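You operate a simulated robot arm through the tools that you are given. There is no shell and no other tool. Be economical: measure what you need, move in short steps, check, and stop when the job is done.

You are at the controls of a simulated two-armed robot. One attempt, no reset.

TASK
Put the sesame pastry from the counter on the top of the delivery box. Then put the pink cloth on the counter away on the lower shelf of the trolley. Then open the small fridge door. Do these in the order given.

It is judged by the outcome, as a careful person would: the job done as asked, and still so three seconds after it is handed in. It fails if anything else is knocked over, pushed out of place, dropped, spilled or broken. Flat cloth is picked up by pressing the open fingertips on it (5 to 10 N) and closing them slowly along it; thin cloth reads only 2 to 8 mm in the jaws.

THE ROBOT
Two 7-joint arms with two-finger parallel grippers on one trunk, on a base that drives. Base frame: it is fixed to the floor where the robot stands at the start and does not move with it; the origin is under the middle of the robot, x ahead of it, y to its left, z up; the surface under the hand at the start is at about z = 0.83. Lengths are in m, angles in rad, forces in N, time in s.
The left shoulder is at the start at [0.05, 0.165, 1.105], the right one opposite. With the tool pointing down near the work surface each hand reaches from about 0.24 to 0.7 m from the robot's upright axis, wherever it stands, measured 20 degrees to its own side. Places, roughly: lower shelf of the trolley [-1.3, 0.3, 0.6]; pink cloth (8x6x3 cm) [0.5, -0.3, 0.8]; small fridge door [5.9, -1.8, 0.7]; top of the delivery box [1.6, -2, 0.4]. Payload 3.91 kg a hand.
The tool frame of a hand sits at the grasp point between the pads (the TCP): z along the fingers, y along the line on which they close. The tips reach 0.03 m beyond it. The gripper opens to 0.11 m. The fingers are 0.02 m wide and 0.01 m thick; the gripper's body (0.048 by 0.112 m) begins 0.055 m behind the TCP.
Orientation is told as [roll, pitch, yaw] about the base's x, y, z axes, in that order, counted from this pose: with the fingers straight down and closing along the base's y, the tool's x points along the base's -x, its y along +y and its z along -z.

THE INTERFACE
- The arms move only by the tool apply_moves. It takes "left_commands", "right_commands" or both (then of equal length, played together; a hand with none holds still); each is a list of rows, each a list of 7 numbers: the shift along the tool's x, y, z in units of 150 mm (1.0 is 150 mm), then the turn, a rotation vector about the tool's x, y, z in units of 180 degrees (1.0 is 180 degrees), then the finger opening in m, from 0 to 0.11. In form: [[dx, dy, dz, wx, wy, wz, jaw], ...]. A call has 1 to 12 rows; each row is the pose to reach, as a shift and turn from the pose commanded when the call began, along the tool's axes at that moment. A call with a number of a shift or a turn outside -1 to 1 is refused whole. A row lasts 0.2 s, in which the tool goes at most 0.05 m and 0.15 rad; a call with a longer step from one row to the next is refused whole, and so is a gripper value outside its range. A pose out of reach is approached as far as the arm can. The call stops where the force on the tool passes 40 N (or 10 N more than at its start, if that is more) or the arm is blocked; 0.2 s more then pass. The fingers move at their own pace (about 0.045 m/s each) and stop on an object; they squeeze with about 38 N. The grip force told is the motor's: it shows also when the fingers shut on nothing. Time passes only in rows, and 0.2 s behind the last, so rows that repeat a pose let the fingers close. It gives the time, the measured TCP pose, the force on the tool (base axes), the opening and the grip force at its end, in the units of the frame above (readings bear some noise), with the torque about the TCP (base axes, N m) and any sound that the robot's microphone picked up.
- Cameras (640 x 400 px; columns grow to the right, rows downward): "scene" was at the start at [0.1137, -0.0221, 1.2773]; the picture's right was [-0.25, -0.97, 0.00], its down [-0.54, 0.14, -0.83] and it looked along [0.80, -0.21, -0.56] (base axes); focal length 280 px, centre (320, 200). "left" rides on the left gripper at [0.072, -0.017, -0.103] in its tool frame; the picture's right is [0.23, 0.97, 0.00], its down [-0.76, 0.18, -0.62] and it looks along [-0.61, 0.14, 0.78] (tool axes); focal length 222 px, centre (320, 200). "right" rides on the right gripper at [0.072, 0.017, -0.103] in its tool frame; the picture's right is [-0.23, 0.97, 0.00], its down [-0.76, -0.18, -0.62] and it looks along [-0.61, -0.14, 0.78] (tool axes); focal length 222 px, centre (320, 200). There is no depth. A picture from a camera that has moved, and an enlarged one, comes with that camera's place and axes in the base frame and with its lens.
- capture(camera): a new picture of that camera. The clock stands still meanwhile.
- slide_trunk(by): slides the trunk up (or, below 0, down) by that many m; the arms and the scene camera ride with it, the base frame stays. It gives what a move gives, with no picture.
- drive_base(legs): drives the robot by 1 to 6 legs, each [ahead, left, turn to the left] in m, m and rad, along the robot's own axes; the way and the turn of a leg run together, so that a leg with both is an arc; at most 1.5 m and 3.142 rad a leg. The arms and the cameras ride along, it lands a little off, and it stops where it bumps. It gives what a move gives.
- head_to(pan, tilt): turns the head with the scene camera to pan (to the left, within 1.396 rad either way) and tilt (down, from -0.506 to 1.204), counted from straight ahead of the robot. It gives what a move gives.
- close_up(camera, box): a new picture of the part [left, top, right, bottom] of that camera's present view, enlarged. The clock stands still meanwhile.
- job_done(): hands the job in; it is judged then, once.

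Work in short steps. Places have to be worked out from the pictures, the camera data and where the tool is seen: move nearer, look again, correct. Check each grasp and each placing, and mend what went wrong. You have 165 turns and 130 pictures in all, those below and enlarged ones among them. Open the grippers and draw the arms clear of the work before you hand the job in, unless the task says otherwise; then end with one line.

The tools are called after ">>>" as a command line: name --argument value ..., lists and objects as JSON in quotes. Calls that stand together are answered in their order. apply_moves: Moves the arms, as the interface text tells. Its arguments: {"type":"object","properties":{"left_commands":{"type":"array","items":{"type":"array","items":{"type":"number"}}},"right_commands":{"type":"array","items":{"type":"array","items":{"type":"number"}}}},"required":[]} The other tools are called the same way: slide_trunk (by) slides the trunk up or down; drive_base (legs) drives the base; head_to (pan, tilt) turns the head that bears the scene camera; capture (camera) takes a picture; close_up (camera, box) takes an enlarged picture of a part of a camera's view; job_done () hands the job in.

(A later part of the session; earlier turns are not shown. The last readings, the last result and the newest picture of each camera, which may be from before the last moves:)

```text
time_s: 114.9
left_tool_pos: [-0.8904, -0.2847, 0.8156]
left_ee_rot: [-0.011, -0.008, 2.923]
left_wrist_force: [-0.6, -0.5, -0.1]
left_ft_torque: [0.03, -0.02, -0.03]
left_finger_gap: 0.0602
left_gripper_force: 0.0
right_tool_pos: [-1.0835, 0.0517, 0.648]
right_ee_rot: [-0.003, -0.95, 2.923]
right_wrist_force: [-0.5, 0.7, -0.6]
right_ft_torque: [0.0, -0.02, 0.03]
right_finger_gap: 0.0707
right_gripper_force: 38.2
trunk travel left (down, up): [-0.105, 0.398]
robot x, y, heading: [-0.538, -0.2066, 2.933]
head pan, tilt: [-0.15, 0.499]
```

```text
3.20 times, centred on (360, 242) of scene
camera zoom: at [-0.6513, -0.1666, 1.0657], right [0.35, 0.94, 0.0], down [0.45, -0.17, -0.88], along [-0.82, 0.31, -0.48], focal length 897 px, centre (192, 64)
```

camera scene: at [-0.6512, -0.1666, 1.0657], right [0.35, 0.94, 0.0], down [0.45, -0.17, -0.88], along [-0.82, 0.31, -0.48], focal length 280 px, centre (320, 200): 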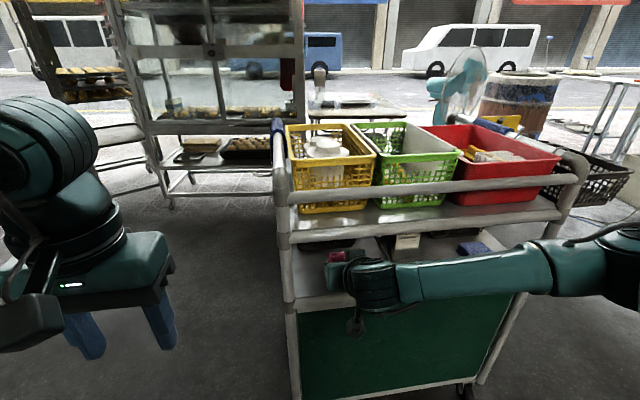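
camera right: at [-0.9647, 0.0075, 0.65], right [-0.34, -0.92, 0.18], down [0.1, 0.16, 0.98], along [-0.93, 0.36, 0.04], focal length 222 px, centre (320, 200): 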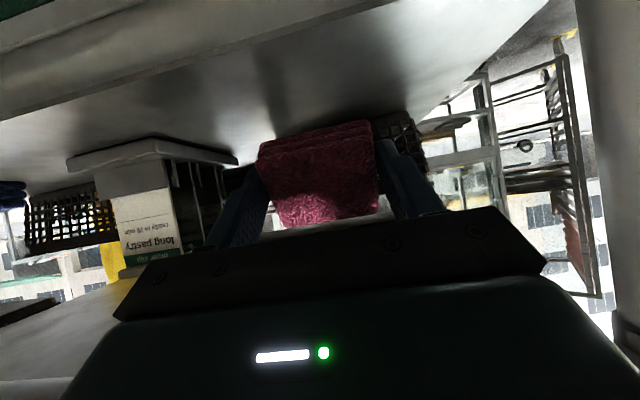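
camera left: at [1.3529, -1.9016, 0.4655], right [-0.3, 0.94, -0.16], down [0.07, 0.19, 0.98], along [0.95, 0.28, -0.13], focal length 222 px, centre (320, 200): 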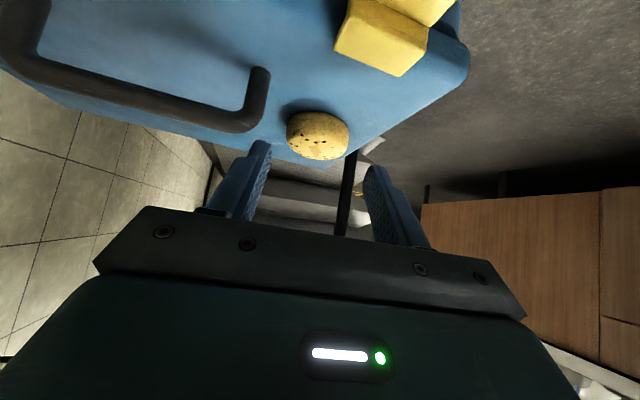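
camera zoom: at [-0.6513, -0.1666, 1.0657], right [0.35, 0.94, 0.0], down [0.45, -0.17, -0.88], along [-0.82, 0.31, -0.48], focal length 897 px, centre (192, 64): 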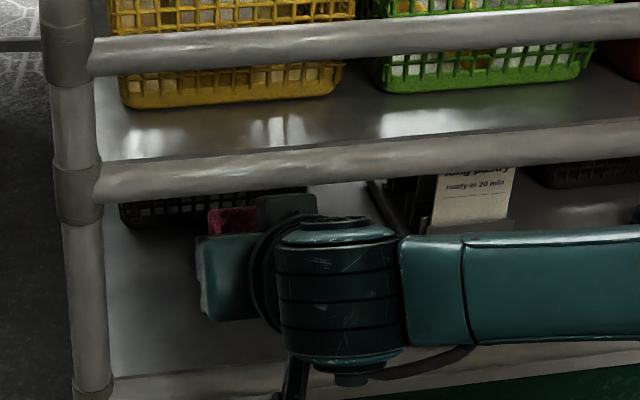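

No contact yet; I lower in small steps by 1.2 cm.

>>> apply_moves --right_commands '[[0.016, 0, 0.0117, 0, 0, 0, 0], [0.033, 0, 0.0233, 0, 0, 0, 0], [0.049, 0, 0.035, 0, 0, 0, 0], [0.065, 0, 0.0466, 0, 0, 0, 0], [0.065, 0, 0.0466, 0, 0, 0, 0]]'

>>> capture --camera "right"

```text
time_s: 116.1
left_tool_pos: [-0.8912, -0.2847, 0.8142]
left_ee_rot: [-0.01, -0.008, 2.924]
left_wrist_force: [0.2, 0.4, 0.3]
left_ft_torque: [0.0, 0.0, 0.0]
left_finger_gap: 0.0599
left_gripper_force: 0.0
right_tool_pos: [-1.0834, 0.0522, 0.6376]
right_ee_rot: [-0.006, -0.948, 2.923]
right_wrist_force: [-0.7, -0.4, -0.7]
right_ft_torque: [0.01, -0.04, -0.04]
right_finger_gap: 0.0708
right_gripper_force: 38.2
trunk travel left (down, up): [-0.105, 0.398]
robot x, y, heading: [-0.5365, -0.2037, 2.934]
head pan, tilt: [-0.15, 0.499]
```

```text
72 pictures are left
camera right: at [-0.9641, 0.0082, 0.6386], right [-0.34, -0.92, 0.18], down [0.1, 0.16, 0.98], along [-0.93, 0.36, 0.04], focal length 222 px, centre (320, 200)
```

right: 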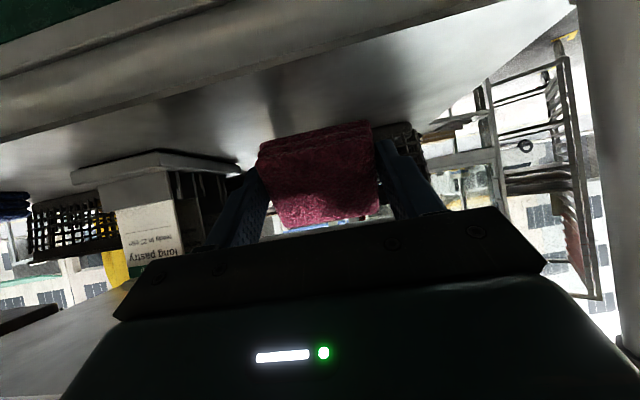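

Still free; I lower 1.5 cm more in small steps.

>>> apply_moves --right_commands '[[0.016, 0, 0.0117, 0, 0, 0, 0], [0.033, 0, 0.0233, 0, 0, 0, 0], [0.049, 0, 0.035, 0, 0, 0, 0], [0.065, 0, 0.0466, 0, 0, 0, 0], [0.081, 0, 0.058, 0, 0, 0, 0], [0.081, 0, 0.058, 0, 0, 0, 0]]'

>>> capture --camera "right"

```text
time_s: 117.5
left_tool_pos: [-0.8909, -0.2844, 0.8152]
left_ee_rot: [-0.01, -0.008, 2.924]
left_wrist_force: [-0.6, 0.4, -0.6]
left_ft_torque: [-0.02, 0.0, 0.01]
left_finger_gap: 0.06
left_gripper_force: 0.0
right_tool_pos: [-1.084, 0.0521, 0.6217]
right_ee_rot: [-0.006, -0.948, 2.922]
right_wrist_force: [0.7, -0.1, -0.6]
right_ft_torque: [-0.03, -0.01, 0.0]
right_finger_gap: 0.0711
right_gripper_force: 37.9
trunk travel left (down, up): [-0.105, 0.398]
robot x, y, heading: [-0.5333, -0.2047, 2.94]
head pan, tilt: [-0.15, 0.499]
```

```text
71 pictures are left
camera right: at [-0.9645, 0.0084, 0.624], right [-0.34, -0.92, 0.18], down [0.1, 0.16, 0.98], along [-0.93, 0.36, 0.04], focal length 222 px, centre (320, 200)
```

right: 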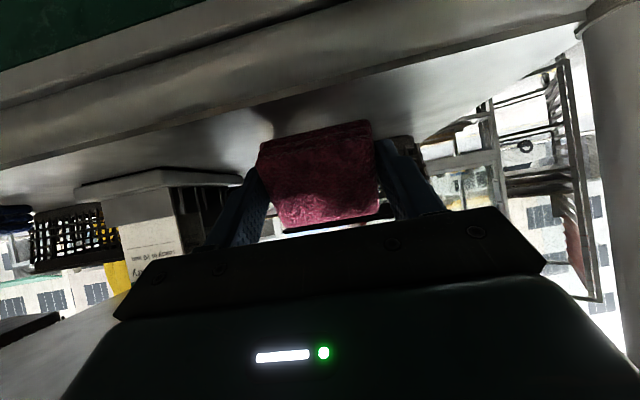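

Still no contact; lower another 1.5 cm.

>>> apply_moves --right_commands '[[0.016, 0, 0.0117, 0, 0, 0, 0], [0.033, 0, 0.0233, 0, 0, 0, 0], [0.049, 0, 0.035, 0, 0, 0, 0], [0.065, 0, 0.0466, 0, 0, 0, 0], [0.081, 0, 0.058, 0, 0, 0, 0], [0.081, 0, 0.058, 0, 0, 0, 0]]'

>>> capture --camera "right"

```text
time_s: 118.8
left_tool_pos: [-0.8903, -0.2847, 0.8162]
left_ee_rot: [-0.01, -0.009, 2.923]
left_wrist_force: [0.0, 1.4, -0.1]
left_ft_torque: [-0.01, -0.01, -0.02]
left_finger_gap: 0.0598
left_gripper_force: 0.1
right_tool_pos: [-1.089, 0.0514, 0.6185]
right_ee_rot: [0.003, -0.975, 2.916]
right_wrist_force: [-2.8, 0.5, 8.9]
right_ft_torque: [0.2, 0.14, 0.05]
right_finger_gap: 0.0707
right_gripper_force: 37.8
trunk travel left (down, up): [-0.105, 0.398]
robot x, y, heading: [-0.5381, -0.2073, 2.935]
head pan, tilt: [-0.15, 0.499]
stopped in row 6 (right hand): the force on the tool passed its limit at 40 N (the readings are from after the stop); the commanded pose is now the measured one
```

```text
70 pictures are left
camera right: at [-0.9697, 0.0082, 0.6166], right [-0.34, -0.92, 0.19], down [0.12, 0.16, 0.98], along [-0.93, 0.36, 0.06], focal length 222 px, centre (320, 200)
```

right: 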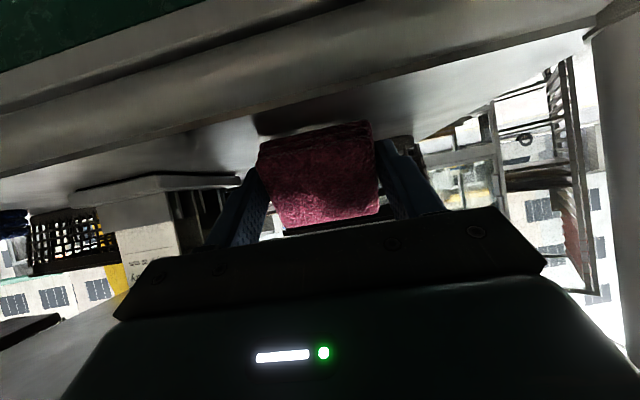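

Contact made at TCP z≈0.619 with the cloth's lower edge on the shelf. There's headroom, so I lift 1 cm, make the hand steeper (45°) so the cloth will settle flat, and come down again.

>>> apply_moves --right_commands '[[-0.055, 0, -0.037, 0, 0, 0, 0], [-0.055, 0, -0.037, 0, 0.03, 0, 0], [-0.055, 0, -0.037, 0, 0.06, 0, 0], [-0.055, 0, -0.037, 0, 0.06, 0, 0]]'

>>> close_up --camera "scene" --box '[260, 180, 460, 305]'

```text
time_s: 119.8
left_tool_pos: [-0.891, -0.2838, 0.8155]
left_ee_rot: [-0.011, -0.007, 2.923]
left_wrist_force: [-1.3, 0.0, 0.1]
left_ft_torque: [0.04, 0.0, -0.01]
left_finger_gap: 0.06
left_gripper_force: 0.0
right_tool_pos: [-1.0868, 0.0516, 0.6253]
right_ee_rot: [0.0, -0.775, 2.919]
right_wrist_force: [0.0, 0.1, -1.0]
right_ft_torque: [-0.01, -0.01, 0.03]
right_finger_gap: 0.0708
right_gripper_force: 38.3
trunk travel left (down, up): [-0.105, 0.398]
robot x, y, heading: [-0.5353, -0.2026, 2.936]
head pan, tilt: [-0.15, 0.499]
```

```text
3.20 times, centred on (360, 242) of scene
camera zoom: at [-0.6512, -0.1665, 1.0656], right [0.35, 0.94, 0.0], down [0.45, -0.17, -0.88], along [-0.82, 0.31, -0.48], focal length 897 px, centre (192, 64)
```

zoom: 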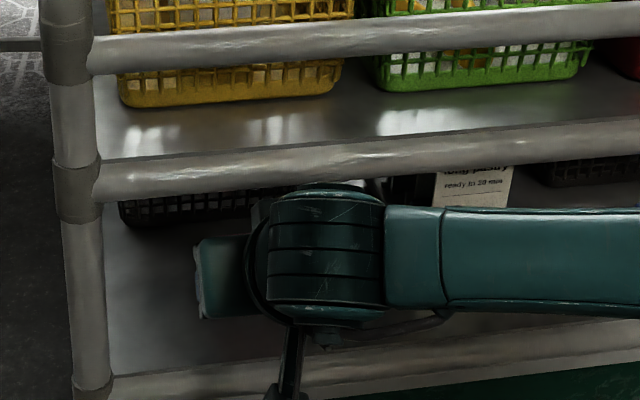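

Free again with the hand at 45°. I lower 7 mm to touch, then open the fingers gradually.

>>> apply_moves --right_commands '[[0.012, 0, 0.012, 0, 0, 0, 0], [0.022, 0, 0.022, 0, 0, 0, 0], [0.032, 0, 0.032, 0, 0, 0, 0], [0.032, 0, 0.032, 0, 0, 0, 0.07], [0.032, 0, 0.032, 0, 0, 0, 0.076], [0.032, 0, 0.032, 0, 0, 0, 0.082], [0.032, 0, 0.032, 0, 0, 0, 0.09], [0.032, 0, 0.032, 0, 0, 0, 0.09]]'

>>> capture --camera "right"

```text
time_s: 121.6
left_tool_pos: [-0.8908, -0.2856, 0.8155]
left_ee_rot: [-0.011, -0.007, 2.923]
left_wrist_force: [1.0, 0.1, 1.1]
left_ft_torque: [0.03, 0.01, 0.0]
left_finger_gap: 0.0599
left_gripper_force: 0.0
right_tool_pos: [-1.0881, 0.0527, 0.6188]
right_ee_rot: [0.002, -0.778, 2.919]
right_wrist_force: [0.3, 0.2, 0.1]
right_ft_torque: [0.0, -0.01, -0.03]
right_finger_gap: 0.0902
right_gripper_force: 0.1
trunk travel left (down, up): [-0.105, 0.398]
robot x, y, heading: [-0.538, -0.2035, 2.928]
head pan, tilt: [-0.15, 0.499]
```

```text
68 pictures are left
camera right: at [-0.9708, 0.0087, 0.6419], right [-0.37, -0.91, 0.16], down [-0.06, 0.2, 0.98], along [-0.93, 0.36, -0.13], focal length 222 px, centre (320, 200)
```

right: 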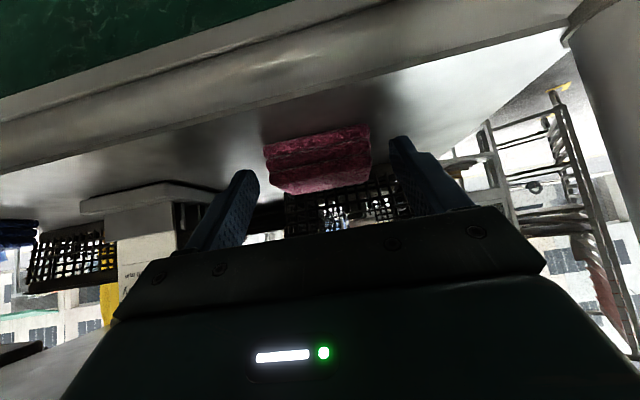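

The cloth lies flat on the lower shelf. I withdraw level with a slight rise so the fingers clear the lower tube.

>>> apply_moves --right_commands '[[0.049, 0, -0.141, 0, 0, 0, 0.09], [0.116, 0, -0.263, 0, 0, 0, 0.09], [0.306, 0, -0.449, 0, 0, 0, 0.09], [0.497, 0, -0.636, 0, 0, 0, 0.09]]'

>>> capture --camera "scene"

>>> capture --camera "right"

```text
time_s: 122.6
left_tool_pos: [-0.8908, -0.2846, 0.815]
left_ee_rot: [-0.01, -0.009, 2.923]
left_wrist_force: [0.6, -0.1, -0.1]
left_ft_torque: [-0.01, -0.02, 0.03]
left_finger_gap: 0.06
left_gripper_force: 0.1
right_tool_pos: [-0.9671, 0.0272, 0.6352]
right_ee_rot: [0.003, -0.778, 2.917]
right_wrist_force: [-0.2, -0.6, 0.2]
right_ft_torque: [0.04, -0.02, 0.0]
right_finger_gap: 0.0903
right_gripper_force: 0.0
trunk travel left (down, up): [-0.105, 0.398]
robot x, y, heading: [-0.5388, -0.2009, 2.934]
head pan, tilt: [-0.15, 0.499]
```

```text
67 pictures are left
camera scene: at [-0.6512, -0.1665, 1.0657], right [0.35, 0.94, 0.0], down [0.45, -0.17, -0.88], along [-0.82, 0.31, -0.48], focal length 280 px, centre (320, 200)
```

scene: 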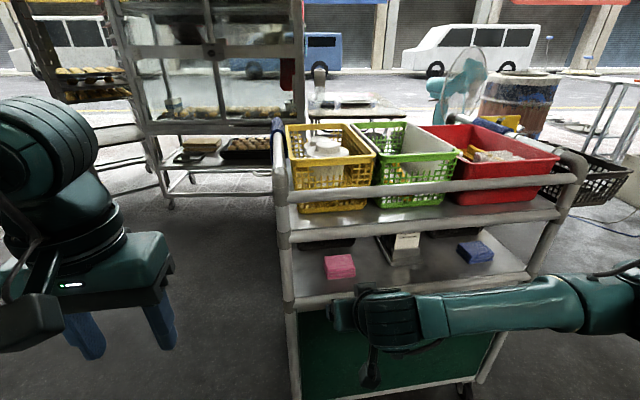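

```text
66 pictures are left
camera right: at [-0.8506, -0.0166, 0.6584], right [-0.37, -0.91, 0.16], down [-0.06, 0.2, 0.98], along [-0.93, 0.36, -0.13], focal length 222 px, centre (320, 200)
```

right: 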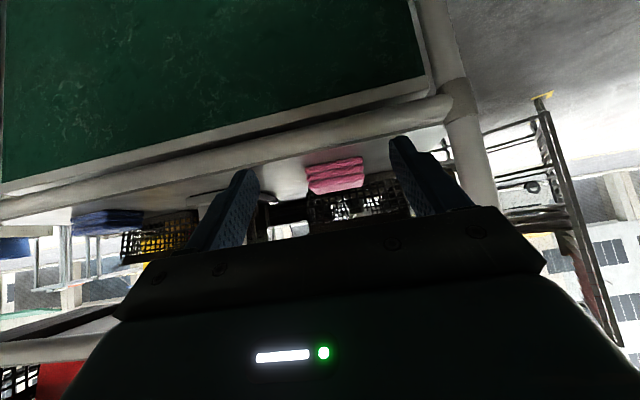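

Both the pink and the blue cloth lie neatly on the shelf. I back off, raise the trunk, and bring the right hand upright.

>>> drive_base --legs '[[-0.15, 0, 0]]'

>>> slide_trunk --by 0.22

>>> apply_moves --right_commands '[[-0.05, -0.1, -0.1, 0, 0.042, 0, 0.06], [-0.1, -0.2, -0.2, 0, 0.084, 0, 0.06], [-0.15, -0.3, -0.3, 0, 0.126, 0, 0.06], [-0.2, -0.4, -0.4, 0, 0.168, 0, 0.06], [-0.25, -0.5, -0.5, 0, 0.21, 0, 0.06], [-0.3, -0.6, -0.6, 0, 0.2475, 0, 0.06], [-0.3, -0.7, -0.6, 0, 0.2475, 0, 0.06]]'

>>> capture --camera "scene"

```text
time_s: 124.0
left_tool_pos: [-0.7437, -0.3175, 0.8156]
left_ee_rot: [-0.01, -0.008, 2.928]
left_wrist_force: [0.4, -0.1, -0.5]
left_ft_torque: [0.01, 0.0, -0.01]
left_finger_gap: 0.0602
left_gripper_force: 0.1
right_tool_pos: [-0.8222, -0.0055, 0.6355]
right_ee_rot: [0.002, -0.777, 2.922]
right_wrist_force: [-0.6, 0.4, -0.1]
right_ft_torque: [-0.01, 0.01, 0.02]
right_finger_gap: 0.0899
right_gripper_force: 0.1
trunk travel left (down, up): [-0.105, 0.398]
robot x, y, heading: [-0.3922, -0.2347, 2.939]
head pan, tilt: [-0.15, 0.499]
```

```text
time_s: 126.3
left_tool_pos: [-0.7444, -0.3166, 1.035]
left_ee_rot: [-0.012, -0.007, 2.929]
left_wrist_force: [-0.5, -0.1, -0.6]
left_ft_torque: [-0.02, -0.02, 0.03]
left_finger_gap: 0.06
left_gripper_force: 0.0
right_tool_pos: [-0.8225, -0.0058, 0.8553]
right_ee_rot: [0.001, -0.777, 2.923]
right_wrist_force: [-0.5, -0.8, 0.4]
right_ft_torque: [-0.01, 0.0, 0.01]
right_finger_gap: 0.0901
right_gripper_force: 0.1
trunk travel left (down, up): [-0.325, 0.178]
robot x, y, heading: [-0.3919, -0.2373, 2.938]
head pan, tilt: [-0.15, 0.499]
```

```text
time_s: 127.9
left_tool_pos: [-0.7431, -0.3168, 1.0352]
left_ee_rot: [-0.013, -0.01, 2.93]
left_wrist_force: [0.0, -0.4, -0.6]
left_ft_torque: [-0.02, -0.03, 0.03]
left_finger_gap: 0.06
left_gripper_force: 0.2
right_tool_pos: [-0.7714, 0.0909, 0.9509]
right_ee_rot: [0.001, 0.002, 2.921]
right_wrist_force: [-0.9, -0.8, -0.5]
right_ft_torque: [-0.02, 0.0, 0.02]
right_finger_gap: 0.0601
right_gripper_force: 0.0
trunk travel left (down, up): [-0.325, 0.178]
robot x, y, heading: [-0.3938, -0.2348, 2.94]
head pan, tilt: [-0.15, 0.499]
```

```text
65 pictures are left
camera scene: at [-0.5053, -0.1971, 1.2857], right [0.35, 0.94, 0.0], down [0.45, -0.17, -0.88], along [-0.82, 0.3, -0.48], focal length 280 px, centre (320, 200)
```

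scene: 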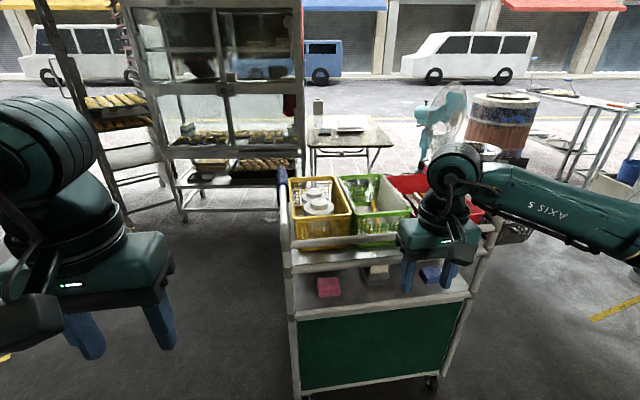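

Now to the fridge. I turn around and retrace the safe way back to the aisle beside the counter's end, then look down it.

>>> drive_base --legs '[[0, 0, -2.94], [0, -0.25, 0], [0.05, -0.38, 0], [0.5, -0.38, 0]]'

>>> head_to --pan 0.0 --tilt 0.3

>>> capture --camera "scene"

```text
time_s: 144.7
left_tool_pos: [0.4533, -1.1364, 1.0356]
left_ee_rot: [-0.011, -0.006, -0.053]
left_wrist_force: [0.8, -0.2, 1.0]
left_ft_torque: [0.03, 0.0, 0.02]
left_finger_gap: 0.0597
left_gripper_force: 0.0
right_tool_pos: [0.5456, -1.5351, 0.9511]
right_ee_rot: [-0.001, 0.001, -0.059]
right_wrist_force: [1.0, 0.7, 0.0]
right_ft_torque: [0.02, 0.03, 0.02]
right_finger_gap: 0.0602
right_gripper_force: 0.1
trunk travel left (down, up): [-0.325, 0.178]
robot x, y, heading: [0.1141, -1.2734, -0.045]
head pan, tilt: [-0.15, 0.499]
```

```text
time_s: 145.4
left_tool_pos: [0.4536, -1.1359, 1.0355]
left_ee_rot: [-0.012, -0.009, -0.052]
left_wrist_force: [0.0, 0.6, 0.3]
left_ft_torque: [0.0, 0.01, 0.01]
left_finger_gap: 0.0601
left_gripper_force: 0.0
right_tool_pos: [0.5451, -1.5342, 0.9511]
right_ee_rot: [0.0, 0.001, -0.06]
right_wrist_force: [0.1, -0.6, 0.0]
right_ft_torque: [0.03, 0.0, 0.02]
right_finger_gap: 0.0601
right_gripper_force: 0.1
trunk travel left (down, up): [-0.325, 0.178]
robot x, y, heading: [0.1175, -1.2746, -0.04]
head pan, tilt: [0.0, 0.3]
```

```text
64 pictures are left
camera scene: at [0.2384, -1.279, 1.304], right [-0.04, -1.0, 0.0], down [-0.3, 0.01, -0.96], along [0.95, -0.04, -0.3], focal length 280 px, centre (320, 200)
```

scene: 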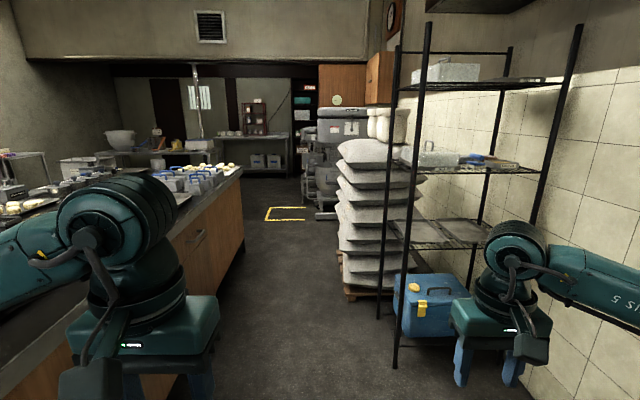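

The aisle between counter side (y≈−0.68, to x≈2.6) and the sacks (y≈−1.5) is narrow for my elbows. I extend both hands forward to bring the elbows in, then check the right side.

>>> apply_moves --left_commands '[[-0.3, 0, -0.1, 0, 0, 0, 0.03], [-0.6, 0, -0.2, 0, 0, 0, 0.03], [-0.9, 0, -0.3, 0, 0, 0, 0.03], [-0.99, 0, -0.3, 0, 0, 0, 0.03], [-0.99, 0, -0.3, 0, 0, 0, 0.03]]' --right_commands '[[-0.2, 0.15, -0.2, 0, 0, 0, 0.03], [-0.4, 0.3, -0.4, 0, 0, 0, 0.03], [-0.6, 0.45, -0.6, 0, 0, 0, 0.03], [-0.7, 0.6, -0.8, 0, 0, 0, 0.03], [-0.7, 0.7, -0.9, 0, 0, 0, 0.03]]'

>>> head_to --pan -1.2 --tilt 0.7

>>> capture --camera "scene"

```text
time_s: 146.7
left_tool_pos: [0.6013, -1.1424, 1.0816]
left_ee_rot: [-0.01, -0.008, -0.052]
left_wrist_force: [-0.3, -0.1, 0.6]
left_ft_torque: [-0.02, 0.01, -0.01]
left_finger_gap: 0.0302
left_gripper_force: 0.0
right_tool_pos: [0.6568, -1.4363, 1.0839]
right_ee_rot: [0.002, 0.001, -0.06]
right_wrist_force: [-0.1, -0.7, -0.6]
right_ft_torque: [-0.01, 0.02, 0.01]
right_finger_gap: 0.0296
right_gripper_force: 0.1
trunk travel left (down, up): [-0.325, 0.178]
robot x, y, heading: [0.1146, -1.2774, -0.038]
head pan, tilt: [0.0, 0.3]
```

```text
time_s: 148.1
left_tool_pos: [0.6016, -1.1424, 1.0799]
left_ee_rot: [-0.01, -0.009, -0.052]
left_wrist_force: [0.1, -0.2, -0.3]
left_ft_torque: [-0.03, -0.01, 0.02]
left_finger_gap: 0.0302
left_gripper_force: 0.1
right_tool_pos: [0.6578, -1.4377, 1.0848]
right_ee_rot: [0.0, 0.002, -0.06]
right_wrist_force: [0.3, 0.3, 0.3]
right_ft_torque: [0.01, 0.02, 0.01]
right_finger_gap: 0.03
right_gripper_force: 0.0
trunk travel left (down, up): [-0.325, 0.178]
robot x, y, heading: [0.1161, -1.2758, -0.042]
head pan, tilt: [-1.201, 0.7]
```

```text
63 pictures are left
camera scene: at [0.1725, -1.3555, 1.268], right [-0.95, -0.32, 0.0], down [-0.21, 0.61, -0.77], along [0.25, -0.72, -0.64], focal length 280 px, centre (320, 200)
```

scene: 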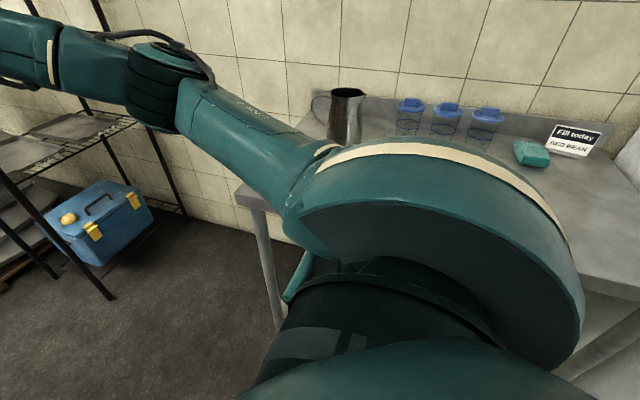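

Turning the heading slightly left while crabbing along the aisle keeps the right elbow off the sacks, with the left elbow passing above the counter. I raise the trunk 0.15 and go part-way.

>>> slide_trunk --by 0.15

>>> drive_base --legs '[[0, 0, 0.34], [0.81, -0.035, 0]]'

>>> head_to --pan -0.4 --tilt 0.4

>>> capture --camera "scene"

```text
time_s: 149.8
left_tool_pos: [0.6012, -1.142, 1.2306]
left_ee_rot: [-0.011, -0.007, -0.054]
left_wrist_force: [0.0, 0.4, 0.1]
left_ft_torque: [0.0, -0.01, 0.04]
left_finger_gap: 0.0299
left_gripper_force: 0.0
right_tool_pos: [0.6568, -1.4373, 1.2348]
right_ee_rot: [0.0, 0.002, -0.058]
right_wrist_force: [0.0, -0.5, -1.0]
right_ft_torque: [-0.05, 0.01, 0.02]
right_finger_gap: 0.0301
right_gripper_force: 0.1
trunk travel left (down, up): [-0.475, 0.028]
robot x, y, heading: [0.1188, -1.2717, -0.044]
head pan, tilt: [-1.201, 0.7]
```

```text
time_s: 155.2
left_tool_pos: [1.311, -0.794, 1.2319]
left_ee_rot: [-0.01, -0.008, 0.278]
left_wrist_force: [0.2, -0.1, 0.4]
left_ft_torque: [-0.01, -0.01, 0.03]
left_finger_gap: 0.03
left_gripper_force: 0.0
right_tool_pos: [1.4589, -1.0565, 1.2353]
right_ee_rot: [0.0, 0.002, 0.272]
right_wrist_force: [0.5, -0.4, 0.6]
right_ft_torque: [0.0, 0.01, -0.02]
right_finger_gap: 0.0299
right_gripper_force: 0.1
trunk travel left (down, up): [-0.475, 0.028]
robot x, y, heading: [0.8966, -1.0776, 0.287]
head pan, tilt: [-1.201, 0.7]
```

```text
time_s: 156.3
left_tool_pos: [1.3102, -0.7944, 1.2298]
left_ee_rot: [-0.009, -0.008, 0.278]
left_wrist_force: [-0.6, 0.0, -0.2]
left_ft_torque: [-0.01, -0.02, -0.02]
left_finger_gap: 0.03
left_gripper_force: 0.0
right_tool_pos: [1.4586, -1.0556, 1.235]
right_ee_rot: [0.0, 0.0, 0.274]
right_wrist_force: [0.0, -0.6, 0.2]
right_ft_torque: [0.0, 0.0, -0.02]
right_finger_gap: 0.0297
right_gripper_force: 0.1
trunk travel left (down, up): [-0.475, 0.028]
robot x, y, heading: [0.8963, -1.0737, 0.29]
head pan, tilt: [-0.4, 0.4]
```

```text
62 pictures are left
camera scene: at [1.0134, -1.0781, 1.4448], right [-0.11, -0.99, 0.0], down [-0.39, 0.04, -0.92], along [0.92, -0.1, -0.39], focal length 280 px, centre (320, 200)
```

scene: 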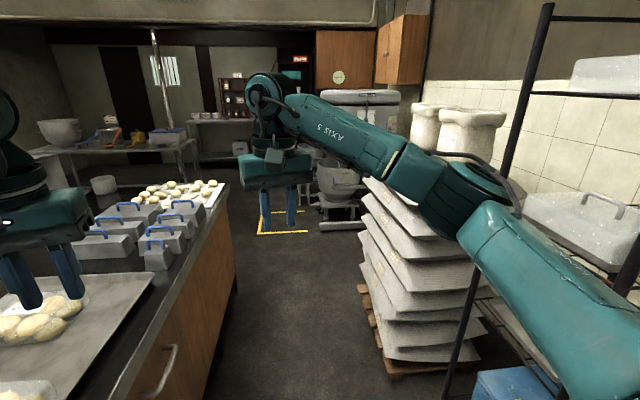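

Clearances look workable (about 7 cm at the elbow). I crab forward along the aisle past the sacks.

>>> drive_base --legs '[[1.25, -0.355, 0], [0.65, -0.19, 0]]'

>>> capture --camera "scene"

```text
time_s: 166.1
left_tool_pos: [3.2726, -0.7809, 1.2317]
left_ee_rot: [-0.011, -0.007, 0.281]
left_wrist_force: [0.3, -0.3, 0.8]
left_ft_torque: [-0.01, 0.03, 0.0]
left_finger_gap: 0.0299
left_gripper_force: 0.0
right_tool_pos: [3.4223, -1.0408, 1.2349]
right_ee_rot: [0.003, 0.002, 0.278]
right_wrist_force: [0.0, -0.1, -0.3]
right_ft_torque: [0.0, 0.03, 0.01]
right_finger_gap: 0.03
right_gripper_force: 0.1
trunk travel left (down, up): [-0.475, 0.028]
robot x, y, heading: [2.8569, -1.0632, 0.291]
head pan, tilt: [-0.4, 0.4]
```

```text
61 pictures are left
camera scene: at [2.9773, -1.0651, 1.4448], right [-0.1, -0.99, 0.0], down [-0.39, 0.04, -0.92], along [0.92, -0.1, -0.39], focal length 280 px, centre (320, 200)
```

scene: 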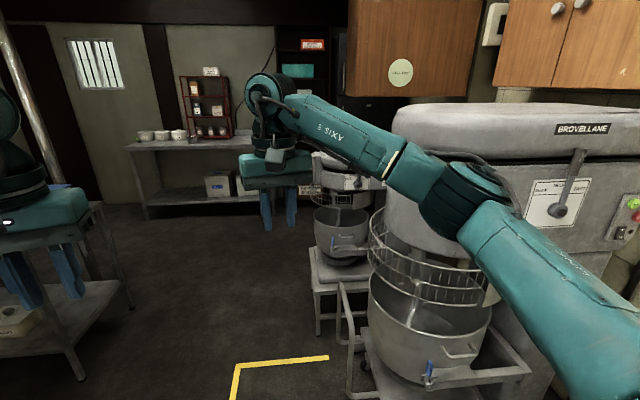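

Past the sacks; a mixer is on the right, a table on the left, with an open passage around y≈−0.55. I drive to about (4.0,−0.6) and look toward the fridge.

>>> drive_base --legs '[[1.2, 0.115, 0]]'

>>> head_to --pan -0.8 --tilt 0.3

>>> capture --camera "scene"

```text
time_s: 172.1
left_tool_pos: [4.3558, -0.323, 1.2319]
left_ee_rot: [-0.011, -0.008, 0.291]
left_wrist_force: [-0.2, 0.9, -1.0]
left_ft_torque: [0.05, 0.01, -0.02]
left_finger_gap: 0.0298
left_gripper_force: 0.0
right_tool_pos: [4.5069, -0.5815, 1.235]
right_ee_rot: [0.0, 0.001, 0.285]
right_wrist_force: [-0.4, 0.6, 0.3]
right_ft_torque: [0.02, 0.01, 0.03]
right_finger_gap: 0.0298
right_gripper_force: 0.1
trunk travel left (down, up): [-0.475, 0.028]
robot x, y, heading: [3.9434, -0.6098, 0.297]
head pan, tilt: [-0.4, 0.4]
```

```text
time_s: 172.9
left_tool_pos: [4.3564, -0.3237, 1.2312]
left_ee_rot: [-0.008, -0.009, 0.291]
left_wrist_force: [0.8, 0.2, -0.4]
left_ft_torque: [-0.01, 0.03, 0.02]
left_finger_gap: 0.0299
left_gripper_force: 0.1
right_tool_pos: [4.5082, -0.5812, 1.2349]
right_ee_rot: [-0.001, 0.0, 0.285]
right_wrist_force: [-0.1, -0.4, -0.2]
right_ft_torque: [0.01, -0.01, -0.03]
right_finger_gap: 0.03
right_gripper_force: 0.1
trunk travel left (down, up): [-0.475, 0.028]
robot x, y, heading: [3.9439, -0.6102, 0.299]
head pan, tilt: [-0.799, 0.3]
```

```text
60 pictures are left
camera scene: at [4.0525, -0.6452, 1.454], right [-0.48, -0.88, 0.0], down [-0.26, 0.14, -0.96], along [0.84, -0.46, -0.3], focal length 280 px, centre (320, 200)
```

scene: 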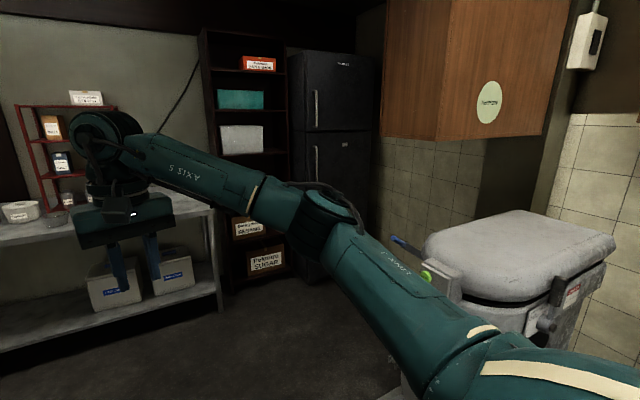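

The black fridge is in the corner: handles on its left side, hinge on the right by the wall; its lower door is at (5.9,−1.8,0.7). I retract the hands, turn right and approach for a clear look.

>>> apply_moves --left_commands '[[0.25, 0.05, 0, 0, 0, 0, 0.06], [0.5, 0.1, 0, 0, 0, 0, 0.06], [0.75, 0.15, 0, 0, 0, 0, 0.06], [0.9, 0.2, 0, 0, 0, 0, 0.06]]' --right_commands '[[0.3, -0.1, 0, 0, 0, 0, 0.06], [0.6, -0.2, 0, 0, 0, 0, 0.06], [0.9, -0.3, 0, 0, 0, 0, 0.06], [1.0, -0.6, 0, 0, 0, 0, 0.06]]'

>>> drive_base --legs '[[0.4, 0, 0], [0, 0, -0.7]]'

>>> head_to --pan -0.25 --tilt 0.45

>>> capture --camera "scene"

```text
time_s: 173.9
left_tool_pos: [4.2178, -0.3334, 1.23]
left_ee_rot: [-0.009, -0.009, 0.29]
left_wrist_force: [-0.3, 1.3, 0.8]
left_ft_torque: [0.04, 0.01, 0.01]
left_finger_gap: 0.0602
left_gripper_force: 0.1
right_tool_pos: [4.3867, -0.7134, 1.2367]
right_ee_rot: [0.002, -0.002, 0.284]
right_wrist_force: [-0.6, -0.2, 0.4]
right_ft_torque: [0.01, -0.01, 0.0]
right_finger_gap: 0.0601
right_gripper_force: 0.1
trunk travel left (down, up): [-0.475, 0.028]
robot x, y, heading: [3.9424, -0.6118, 0.295]
head pan, tilt: [-0.799, 0.3]
```

```text
time_s: 178.3
left_tool_pos: [4.7171, -0.4571, 1.229]
left_ee_rot: [-0.011, -0.008, -0.411]
left_wrist_force: [0.6, 0.6, -0.7]
left_ft_torque: [0.01, -0.02, -0.01]
left_finger_gap: 0.0599
left_gripper_force: 0.1
right_tool_pos: [4.6011, -0.8548, 1.2373]
right_ee_rot: [-0.001, 0.0, -0.418]
right_wrist_force: [0.2, -1.0, -0.4]
right_ft_torque: [-0.02, 0.0, 0.01]
right_finger_gap: 0.0601
right_gripper_force: 0.1
trunk travel left (down, up): [-0.475, 0.028]
robot x, y, heading: [4.3314, -0.489, -0.398]
head pan, tilt: [-0.799, 0.3]
```

```text
time_s: 179.3
left_tool_pos: [4.7173, -0.4571, 1.2285]
left_ee_rot: [-0.01, -0.009, -0.412]
left_wrist_force: [0.0, -0.8, 0.8]
left_ft_torque: [0.0, 0.01, 0.01]
left_finger_gap: 0.0601
left_gripper_force: 0.0
right_tool_pos: [4.6025, -0.8549, 1.237]
right_ee_rot: [-0.001, 0.002, -0.419]
right_wrist_force: [0.0, -0.4, 0.3]
right_ft_torque: [0.05, -0.02, 0.01]
right_finger_gap: 0.06
right_gripper_force: 0.1
trunk travel left (down, up): [-0.475, 0.028]
robot x, y, heading: [4.3289, -0.4912, -0.404]
head pan, tilt: [-0.25, 0.45]
```

```text
59 pictures are left
camera scene: at [4.4274, -0.5574, 1.4402], right [-0.61, -0.8, 0.0], down [-0.35, 0.26, -0.9], along [0.72, -0.55, -0.43], focal length 280 px, centre (320, 200)
```

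scene: 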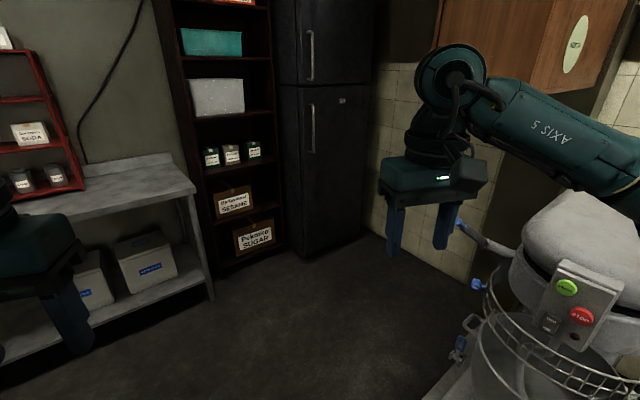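

The lower door's handle is a vertical bar at about (5.93,−1.63), z 0.92–1.22. I turn to heading 0, go forward along the clear lane, then sidestep right to stand before the fridge.

>>> drive_base --legs '[[0, 0, 0.4], [0.8, 0, 0], [0, -0.55, 0]]'

>>> slide_trunk --by -0.15

>>> head_to --pan -0.4 --tilt 0.3

>>> capture --camera "scene"

```text
time_s: 189.8
left_tool_pos: [5.4819, -0.8556, 1.2291]
left_ee_rot: [-0.01, -0.011, 0.014]
left_wrist_force: [0.8, 0.2, 0.1]
left_ft_torque: [-0.02, 0.02, -0.05]
left_finger_gap: 0.06
left_gripper_force: 0.0
right_tool_pos: [5.5405, -1.2655, 1.2362]
right_ee_rot: [0.0, -0.001, 0.005]
right_wrist_force: [0.7, -1.0, -0.4]
right_ft_torque: [0.04, -0.01, 0.0]
right_finger_gap: 0.0601
right_gripper_force: 0.1
trunk travel left (down, up): [-0.475, 0.028]
robot x, y, heading: [5.1452, -1.0461, 0.026]
head pan, tilt: [-0.25, 0.45]
```

```text
time_s: 191.6
left_tool_pos: [5.4818, -0.8556, 1.0792]
left_ee_rot: [-0.012, -0.009, 0.011]
left_wrist_force: [1.4, 0.1, -0.1]
left_ft_torque: [0.03, 0.03, 0.02]
left_finger_gap: 0.0599
left_gripper_force: 0.0
right_tool_pos: [5.5407, -1.2657, 1.0878]
right_ee_rot: [0.002, 0.001, 0.005]
right_wrist_force: [-0.3, -0.3, -0.7]
right_ft_torque: [-0.01, -0.03, 0.02]
right_finger_gap: 0.0601
right_gripper_force: 0.1
trunk travel left (down, up): [-0.325, 0.178]
robot x, y, heading: [5.1397, -1.0446, 0.025]
head pan, tilt: [-0.25, 0.45]
```

```text
time_s: 192.3
left_tool_pos: [5.483, -0.8553, 1.0786]
left_ee_rot: [-0.009, -0.008, 0.012]
left_wrist_force: [-0.4, 0.7, 0.5]
left_ft_torque: [0.01, 0.0, -0.01]
left_finger_gap: 0.0603
left_gripper_force: 0.2
right_tool_pos: [5.5402, -1.2664, 1.0867]
right_ee_rot: [0.001, 0.001, 0.004]
right_wrist_force: [-0.6, -0.2, 0.3]
right_ft_torque: [0.01, -0.02, -0.01]
right_finger_gap: 0.0601
right_gripper_force: 0.0
trunk travel left (down, up): [-0.325, 0.178]
robot x, y, heading: [5.1406, -1.046, 0.025]
head pan, tilt: [-0.4, 0.3]
```

```text
58 pictures are left
camera scene: at [5.2563, -1.0788, 1.304], right [-0.37, -0.93, 0.0], down [-0.28, 0.11, -0.96], along [0.89, -0.35, -0.3], focal length 280 px, centre (320, 200)
```

scene: 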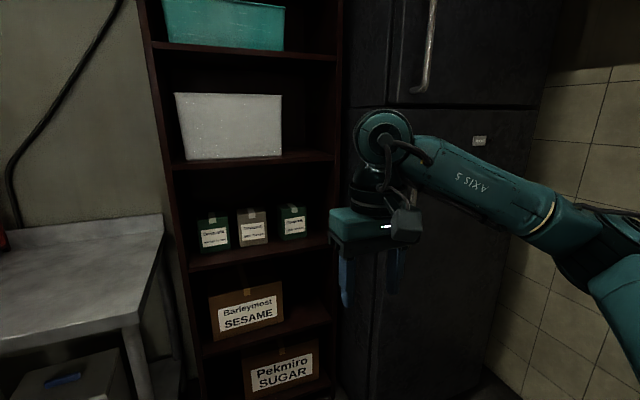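

The hand hides the handle. I turn the right hand to point horizontally forward (90° pitch) while moving it 15 cm ahead and 10 cm right, with fingers open.

>>> apply_moves --right_commands '[[-0.1, -0.06, 0, 0, -0.045, 0, 0.08], [-0.2, -0.12, 0, 0, -0.09, 0, 0.08], [-0.3, -0.18, 0, 0, -0.135, 0, 0.08], [-0.4, -0.24, 0, 0, -0.18, 0, 0.08], [-0.5, -0.3, 0, 0, -0.225, 0, 0.08], [-0.6, -0.36, 0, 0, -0.27, 0, 0.08], [-0.7, -0.42, 0, 0, -0.315, 0, 0.08], [-0.8, -0.48, 0, 0, -0.36, 0, 0.08], [-0.9, -0.54, 0, 0, -0.405, 0, 0.08], [-0.95, -0.6, 0, 0, -0.45, 0, 0.08], [-1.0, -0.66, 0, 0, -0.497, 0, 0.08]]'

>>> capture --camera "scene"

>>> capture --camera "right"

```text
time_s: 194.7
left_tool_pos: [5.4828, -0.8555, 1.0789]
left_ee_rot: [-0.01, -0.007, 0.011]
left_wrist_force: [-0.1, 0.3, 0.1]
left_ft_torque: [0.0, -0.02, -0.01]
left_finger_gap: 0.0599
left_gripper_force: 0.1
right_tool_pos: [5.6941, -1.3417, 1.0998]
right_ee_rot: [-0.516, -1.542, 0.567]
right_wrist_force: [-1.2, -1.5, 1.6]
right_ft_torque: [0.03, 0.09, 0.08]
right_finger_gap: 0.0801
right_gripper_force: 0.0
right hand out of reach, approached as far as the arm can: row 11
trunk travel left (down, up): [-0.325, 0.178]
robot x, y, heading: [5.1417, -1.0476, 0.023]
head pan, tilt: [-0.4, 0.3]
```

```text
57 pictures are left
camera scene: at [5.2567, -1.079, 1.3041], right [-0.37, -0.93, 0.0], down [-0.28, 0.11, -0.96], along [0.89, -0.35, -0.3], focal length 280 px, centre (320, 200)
```

scene: 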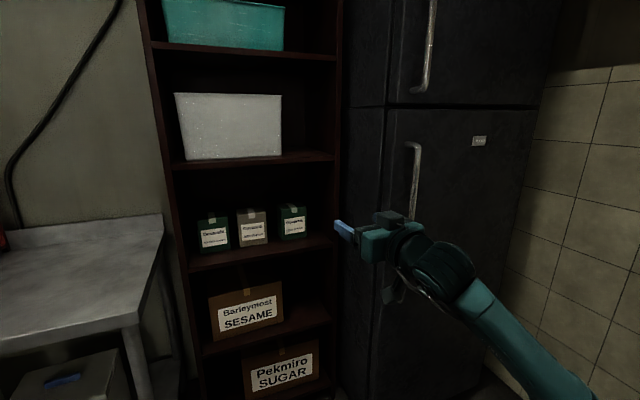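

```text
56 pictures are left
camera right: at [5.5873, -1.3311, 1.0282], right [-0.04, 0.98, 0.21], down [-0.6, -0.2, 0.78], along [0.8, -0.09, 0.59], focal length 222 px, centre (320, 200)
```

right: 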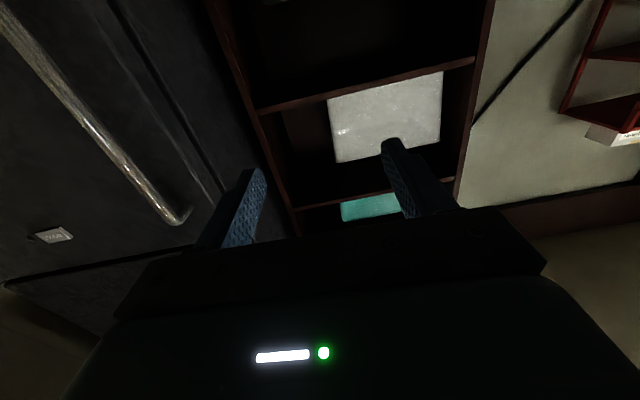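

The handle bar is at (5.935,−1.658), z 0.92–1.20. The hand already points forward; I sidestep right 0.31 m so it lines up in front of the bar.

>>> drive_base --legs '[[0.06, 0, 0], [0, -0.315, 0]]'

>>> capture --camera "right"

>>> capture --camera "scene"

```text
time_s: 198.6
left_tool_pos: [5.5488, -1.1726, 1.079]
left_ee_rot: [-0.01, -0.008, 0.01]
left_wrist_force: [0.8, 0.5, -0.4]
left_ft_torque: [-0.01, 0.0, 0.0]
left_finger_gap: 0.06
left_gripper_force: 0.0
right_tool_pos: [5.7601, -1.6606, 1.0992]
right_ee_rot: [-0.365, -1.545, 0.415]
right_wrist_force: [-0.4, -0.3, 0.5]
right_ft_torque: [-0.05, 0.0, 0.01]
right_finger_gap: 0.08
right_gripper_force: 0.1
trunk travel left (down, up): [-0.325, 0.178]
robot x, y, heading: [5.2089, -1.3609, 0.026]
head pan, tilt: [-0.4, 0.3]
```

```text
55 pictures are left
camera right: at [5.6544, -1.6493, 1.0287], right [-0.04, 0.97, 0.22], down [-0.6, -0.2, 0.78], along [0.8, -0.1, 0.59], focal length 222 px, centre (320, 200)
```

right: 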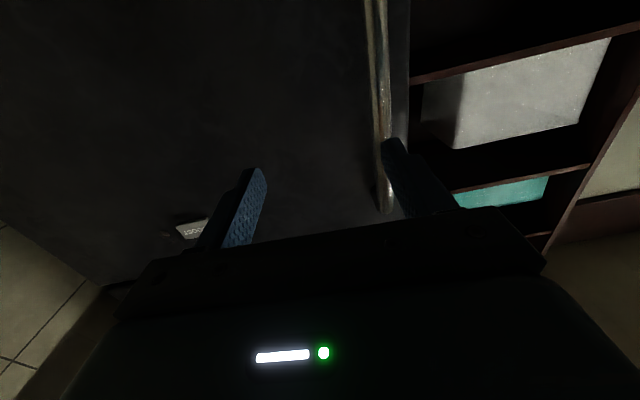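

```text
54 pictures are left
camera scene: at [5.324, -1.3966, 1.3041], right [-0.37, -0.93, 0.0], down [-0.27, 0.11, -0.96], along [0.89, -0.35, -0.3], focal length 280 px, centre (320, 200)
```

scene: 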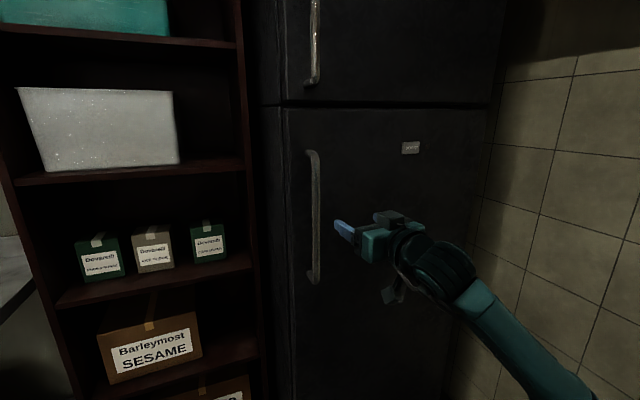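

Combining the views, the bar is really at (5.86,−1.60), z 0.93–1.22. I shift the hand 6 cm left and look again.

>>> apply_moves --right_commands '[[0, 0.2, 0, 0, 0, 0, 0.09], [0, 0.413, 0, 0, 0, 0, 0.1], [0, 0.413, 0, 0, 0, 0, 0.1]]'

>>> capture --camera "right"

>>> close_up --camera "scene" --box '[240, 120, 440, 320]'

```text
time_s: 199.4
left_tool_pos: [5.5506, -1.1721, 1.0794]
left_ee_rot: [-0.008, -0.007, 0.012]
left_wrist_force: [1.2, 0.0, 0.3]
left_ft_torque: [0.01, 0.01, 0.01]
left_finger_gap: 0.06
left_gripper_force: 0.2
right_tool_pos: [5.7608, -1.651, 1.0988]
right_ee_rot: [-0.36, -1.544, 0.409]
right_wrist_force: [-0.5, 0.1, -0.3]
right_ft_torque: [0.0, 0.03, -0.05]
right_finger_gap: 0.1
right_gripper_force: 0.1
right hand out of reach, approached as far as the arm can: row 1, 2, 3
trunk travel left (down, up): [-0.325, 0.178]
robot x, y, heading: [5.2047, -1.3638, 0.021]
head pan, tilt: [-0.4, 0.3]
```

```text
53 pictures are left
camera right: at [5.654, -1.6395, 1.0289], right [-0.04, 0.97, 0.22], down [-0.6, -0.2, 0.78], along [0.8, -0.1, 0.59], focal length 222 px, centre (320, 200)
```

right: 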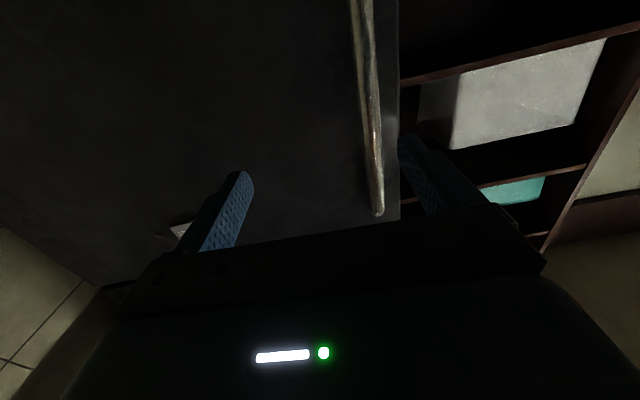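

```text
2.00 times, centred on (340, 220) of scene
camera zoom: at [5.3239, -1.3966, 1.3041], right [-0.37, -0.93, 0.0], down [-0.27, 0.11, -0.96], along [0.89, -0.35, -0.3], focal length 560 px, centre (280, 160)
```

zoom: 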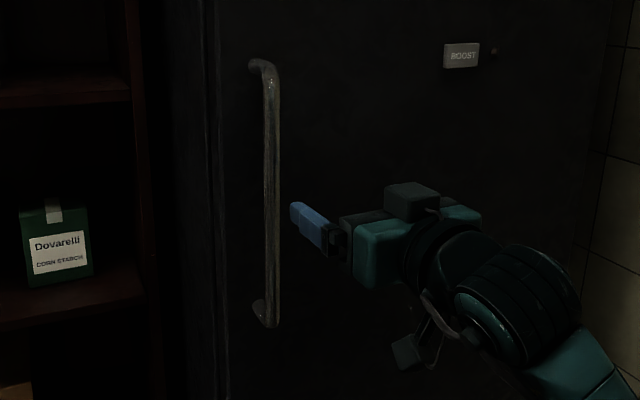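

The arm can't shift sideways in this posture, so I use the base: 5 cm left, then check bar centring.

>>> drive_base --legs '[[0, 0.05, 0]]'

>>> capture --camera "right"

```text
time_s: 200.5
left_tool_pos: [5.5495, -1.122, 1.0792]
left_ee_rot: [-0.011, -0.009, 0.012]
left_wrist_force: [0.0, 1.0, -0.5]
left_ft_torque: [-0.04, -0.01, 0.01]
left_finger_gap: 0.0601
left_gripper_force: 0.0
right_tool_pos: [5.7584, -1.6007, 1.0985]
right_ee_rot: [-0.378, -1.545, 0.428]
right_wrist_force: [0.0, 0.0, -0.1]
right_ft_torque: [-0.03, -0.02, -0.02]
right_finger_gap: 0.1
right_gripper_force: 0.1
trunk travel left (down, up): [-0.325, 0.178]
robot x, y, heading: [5.2065, -1.3135, 0.022]
head pan, tilt: [-0.4, 0.3]
```

```text
51 pictures are left
camera right: at [5.653, -1.589, 1.029], right [-0.04, 0.98, 0.22], down [-0.6, -0.2, 0.78], along [0.8, -0.1, 0.59], focal length 222 px, centre (320, 200)
```

right: 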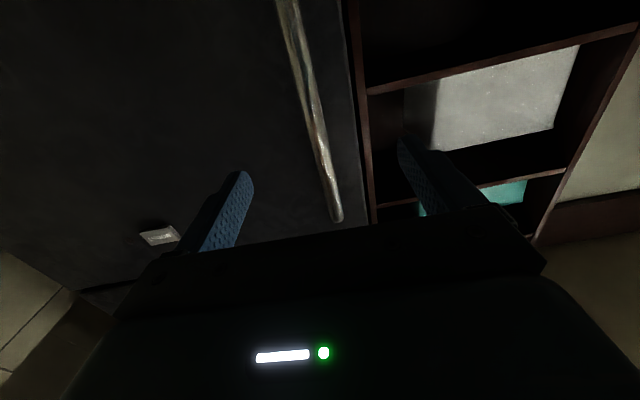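

The bar is centred between the fingers. I drive forward 7 cm.

>>> drive_base --legs '[[0.07, 0, 0]]'

>>> capture --camera "right"

>>> close_up --camera "scene" --box '[200, 120, 400, 320]'

```text
time_s: 201.6
left_tool_pos: [5.6194, -1.1202, 1.079]
left_ee_rot: [-0.011, -0.007, 0.011]
left_wrist_force: [-0.8, 0.3, -0.7]
left_ft_torque: [0.0, 0.02, -0.01]
left_finger_gap: 0.0599
left_gripper_force: 0.0
right_tool_pos: [5.83, -1.6002, 1.0984]
right_ee_rot: [-0.355, -1.545, 0.402]
right_wrist_force: [-0.1, 0.9, 0.5]
right_ft_torque: [-0.01, -0.01, -0.04]
right_finger_gap: 0.1
right_gripper_force: 0.0
trunk travel left (down, up): [-0.325, 0.178]
robot x, y, heading: [5.2795, -1.3114, 0.023]
head pan, tilt: [-0.4, 0.3]
```

```text
50 pictures are left
camera right: at [5.7235, -1.5878, 1.0285], right [-0.04, 0.97, 0.22], down [-0.59, -0.2, 0.78], along [0.8, -0.1, 0.59], focal length 222 px, centre (320, 200)
```

right: 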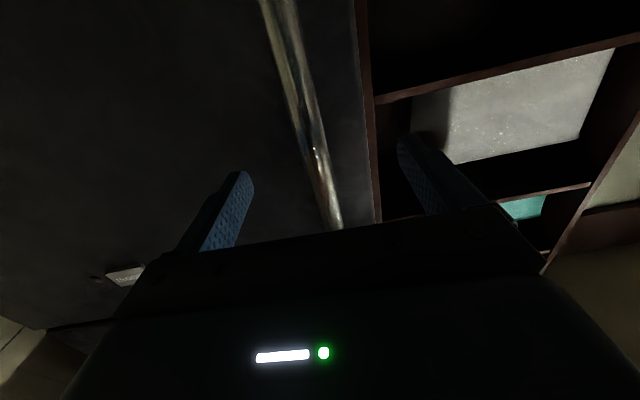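

```text
2.00 times, centred on (300, 220) of scene
camera zoom: at [5.3936, -1.3448, 1.304], right [-0.37, -0.93, 0.0], down [-0.28, 0.11, -0.96], along [0.89, -0.35, -0.3], focal length 560 px, centre (360, 160)
```

zoom: 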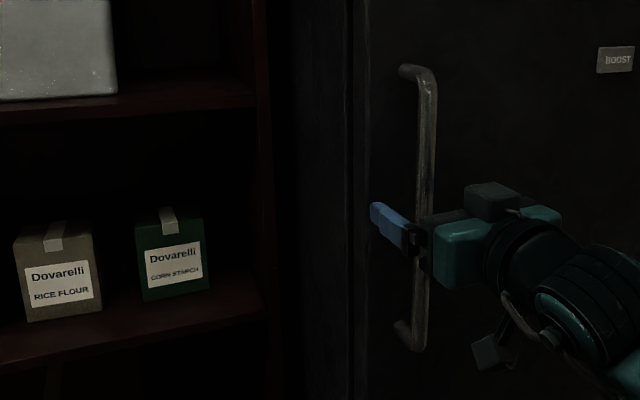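

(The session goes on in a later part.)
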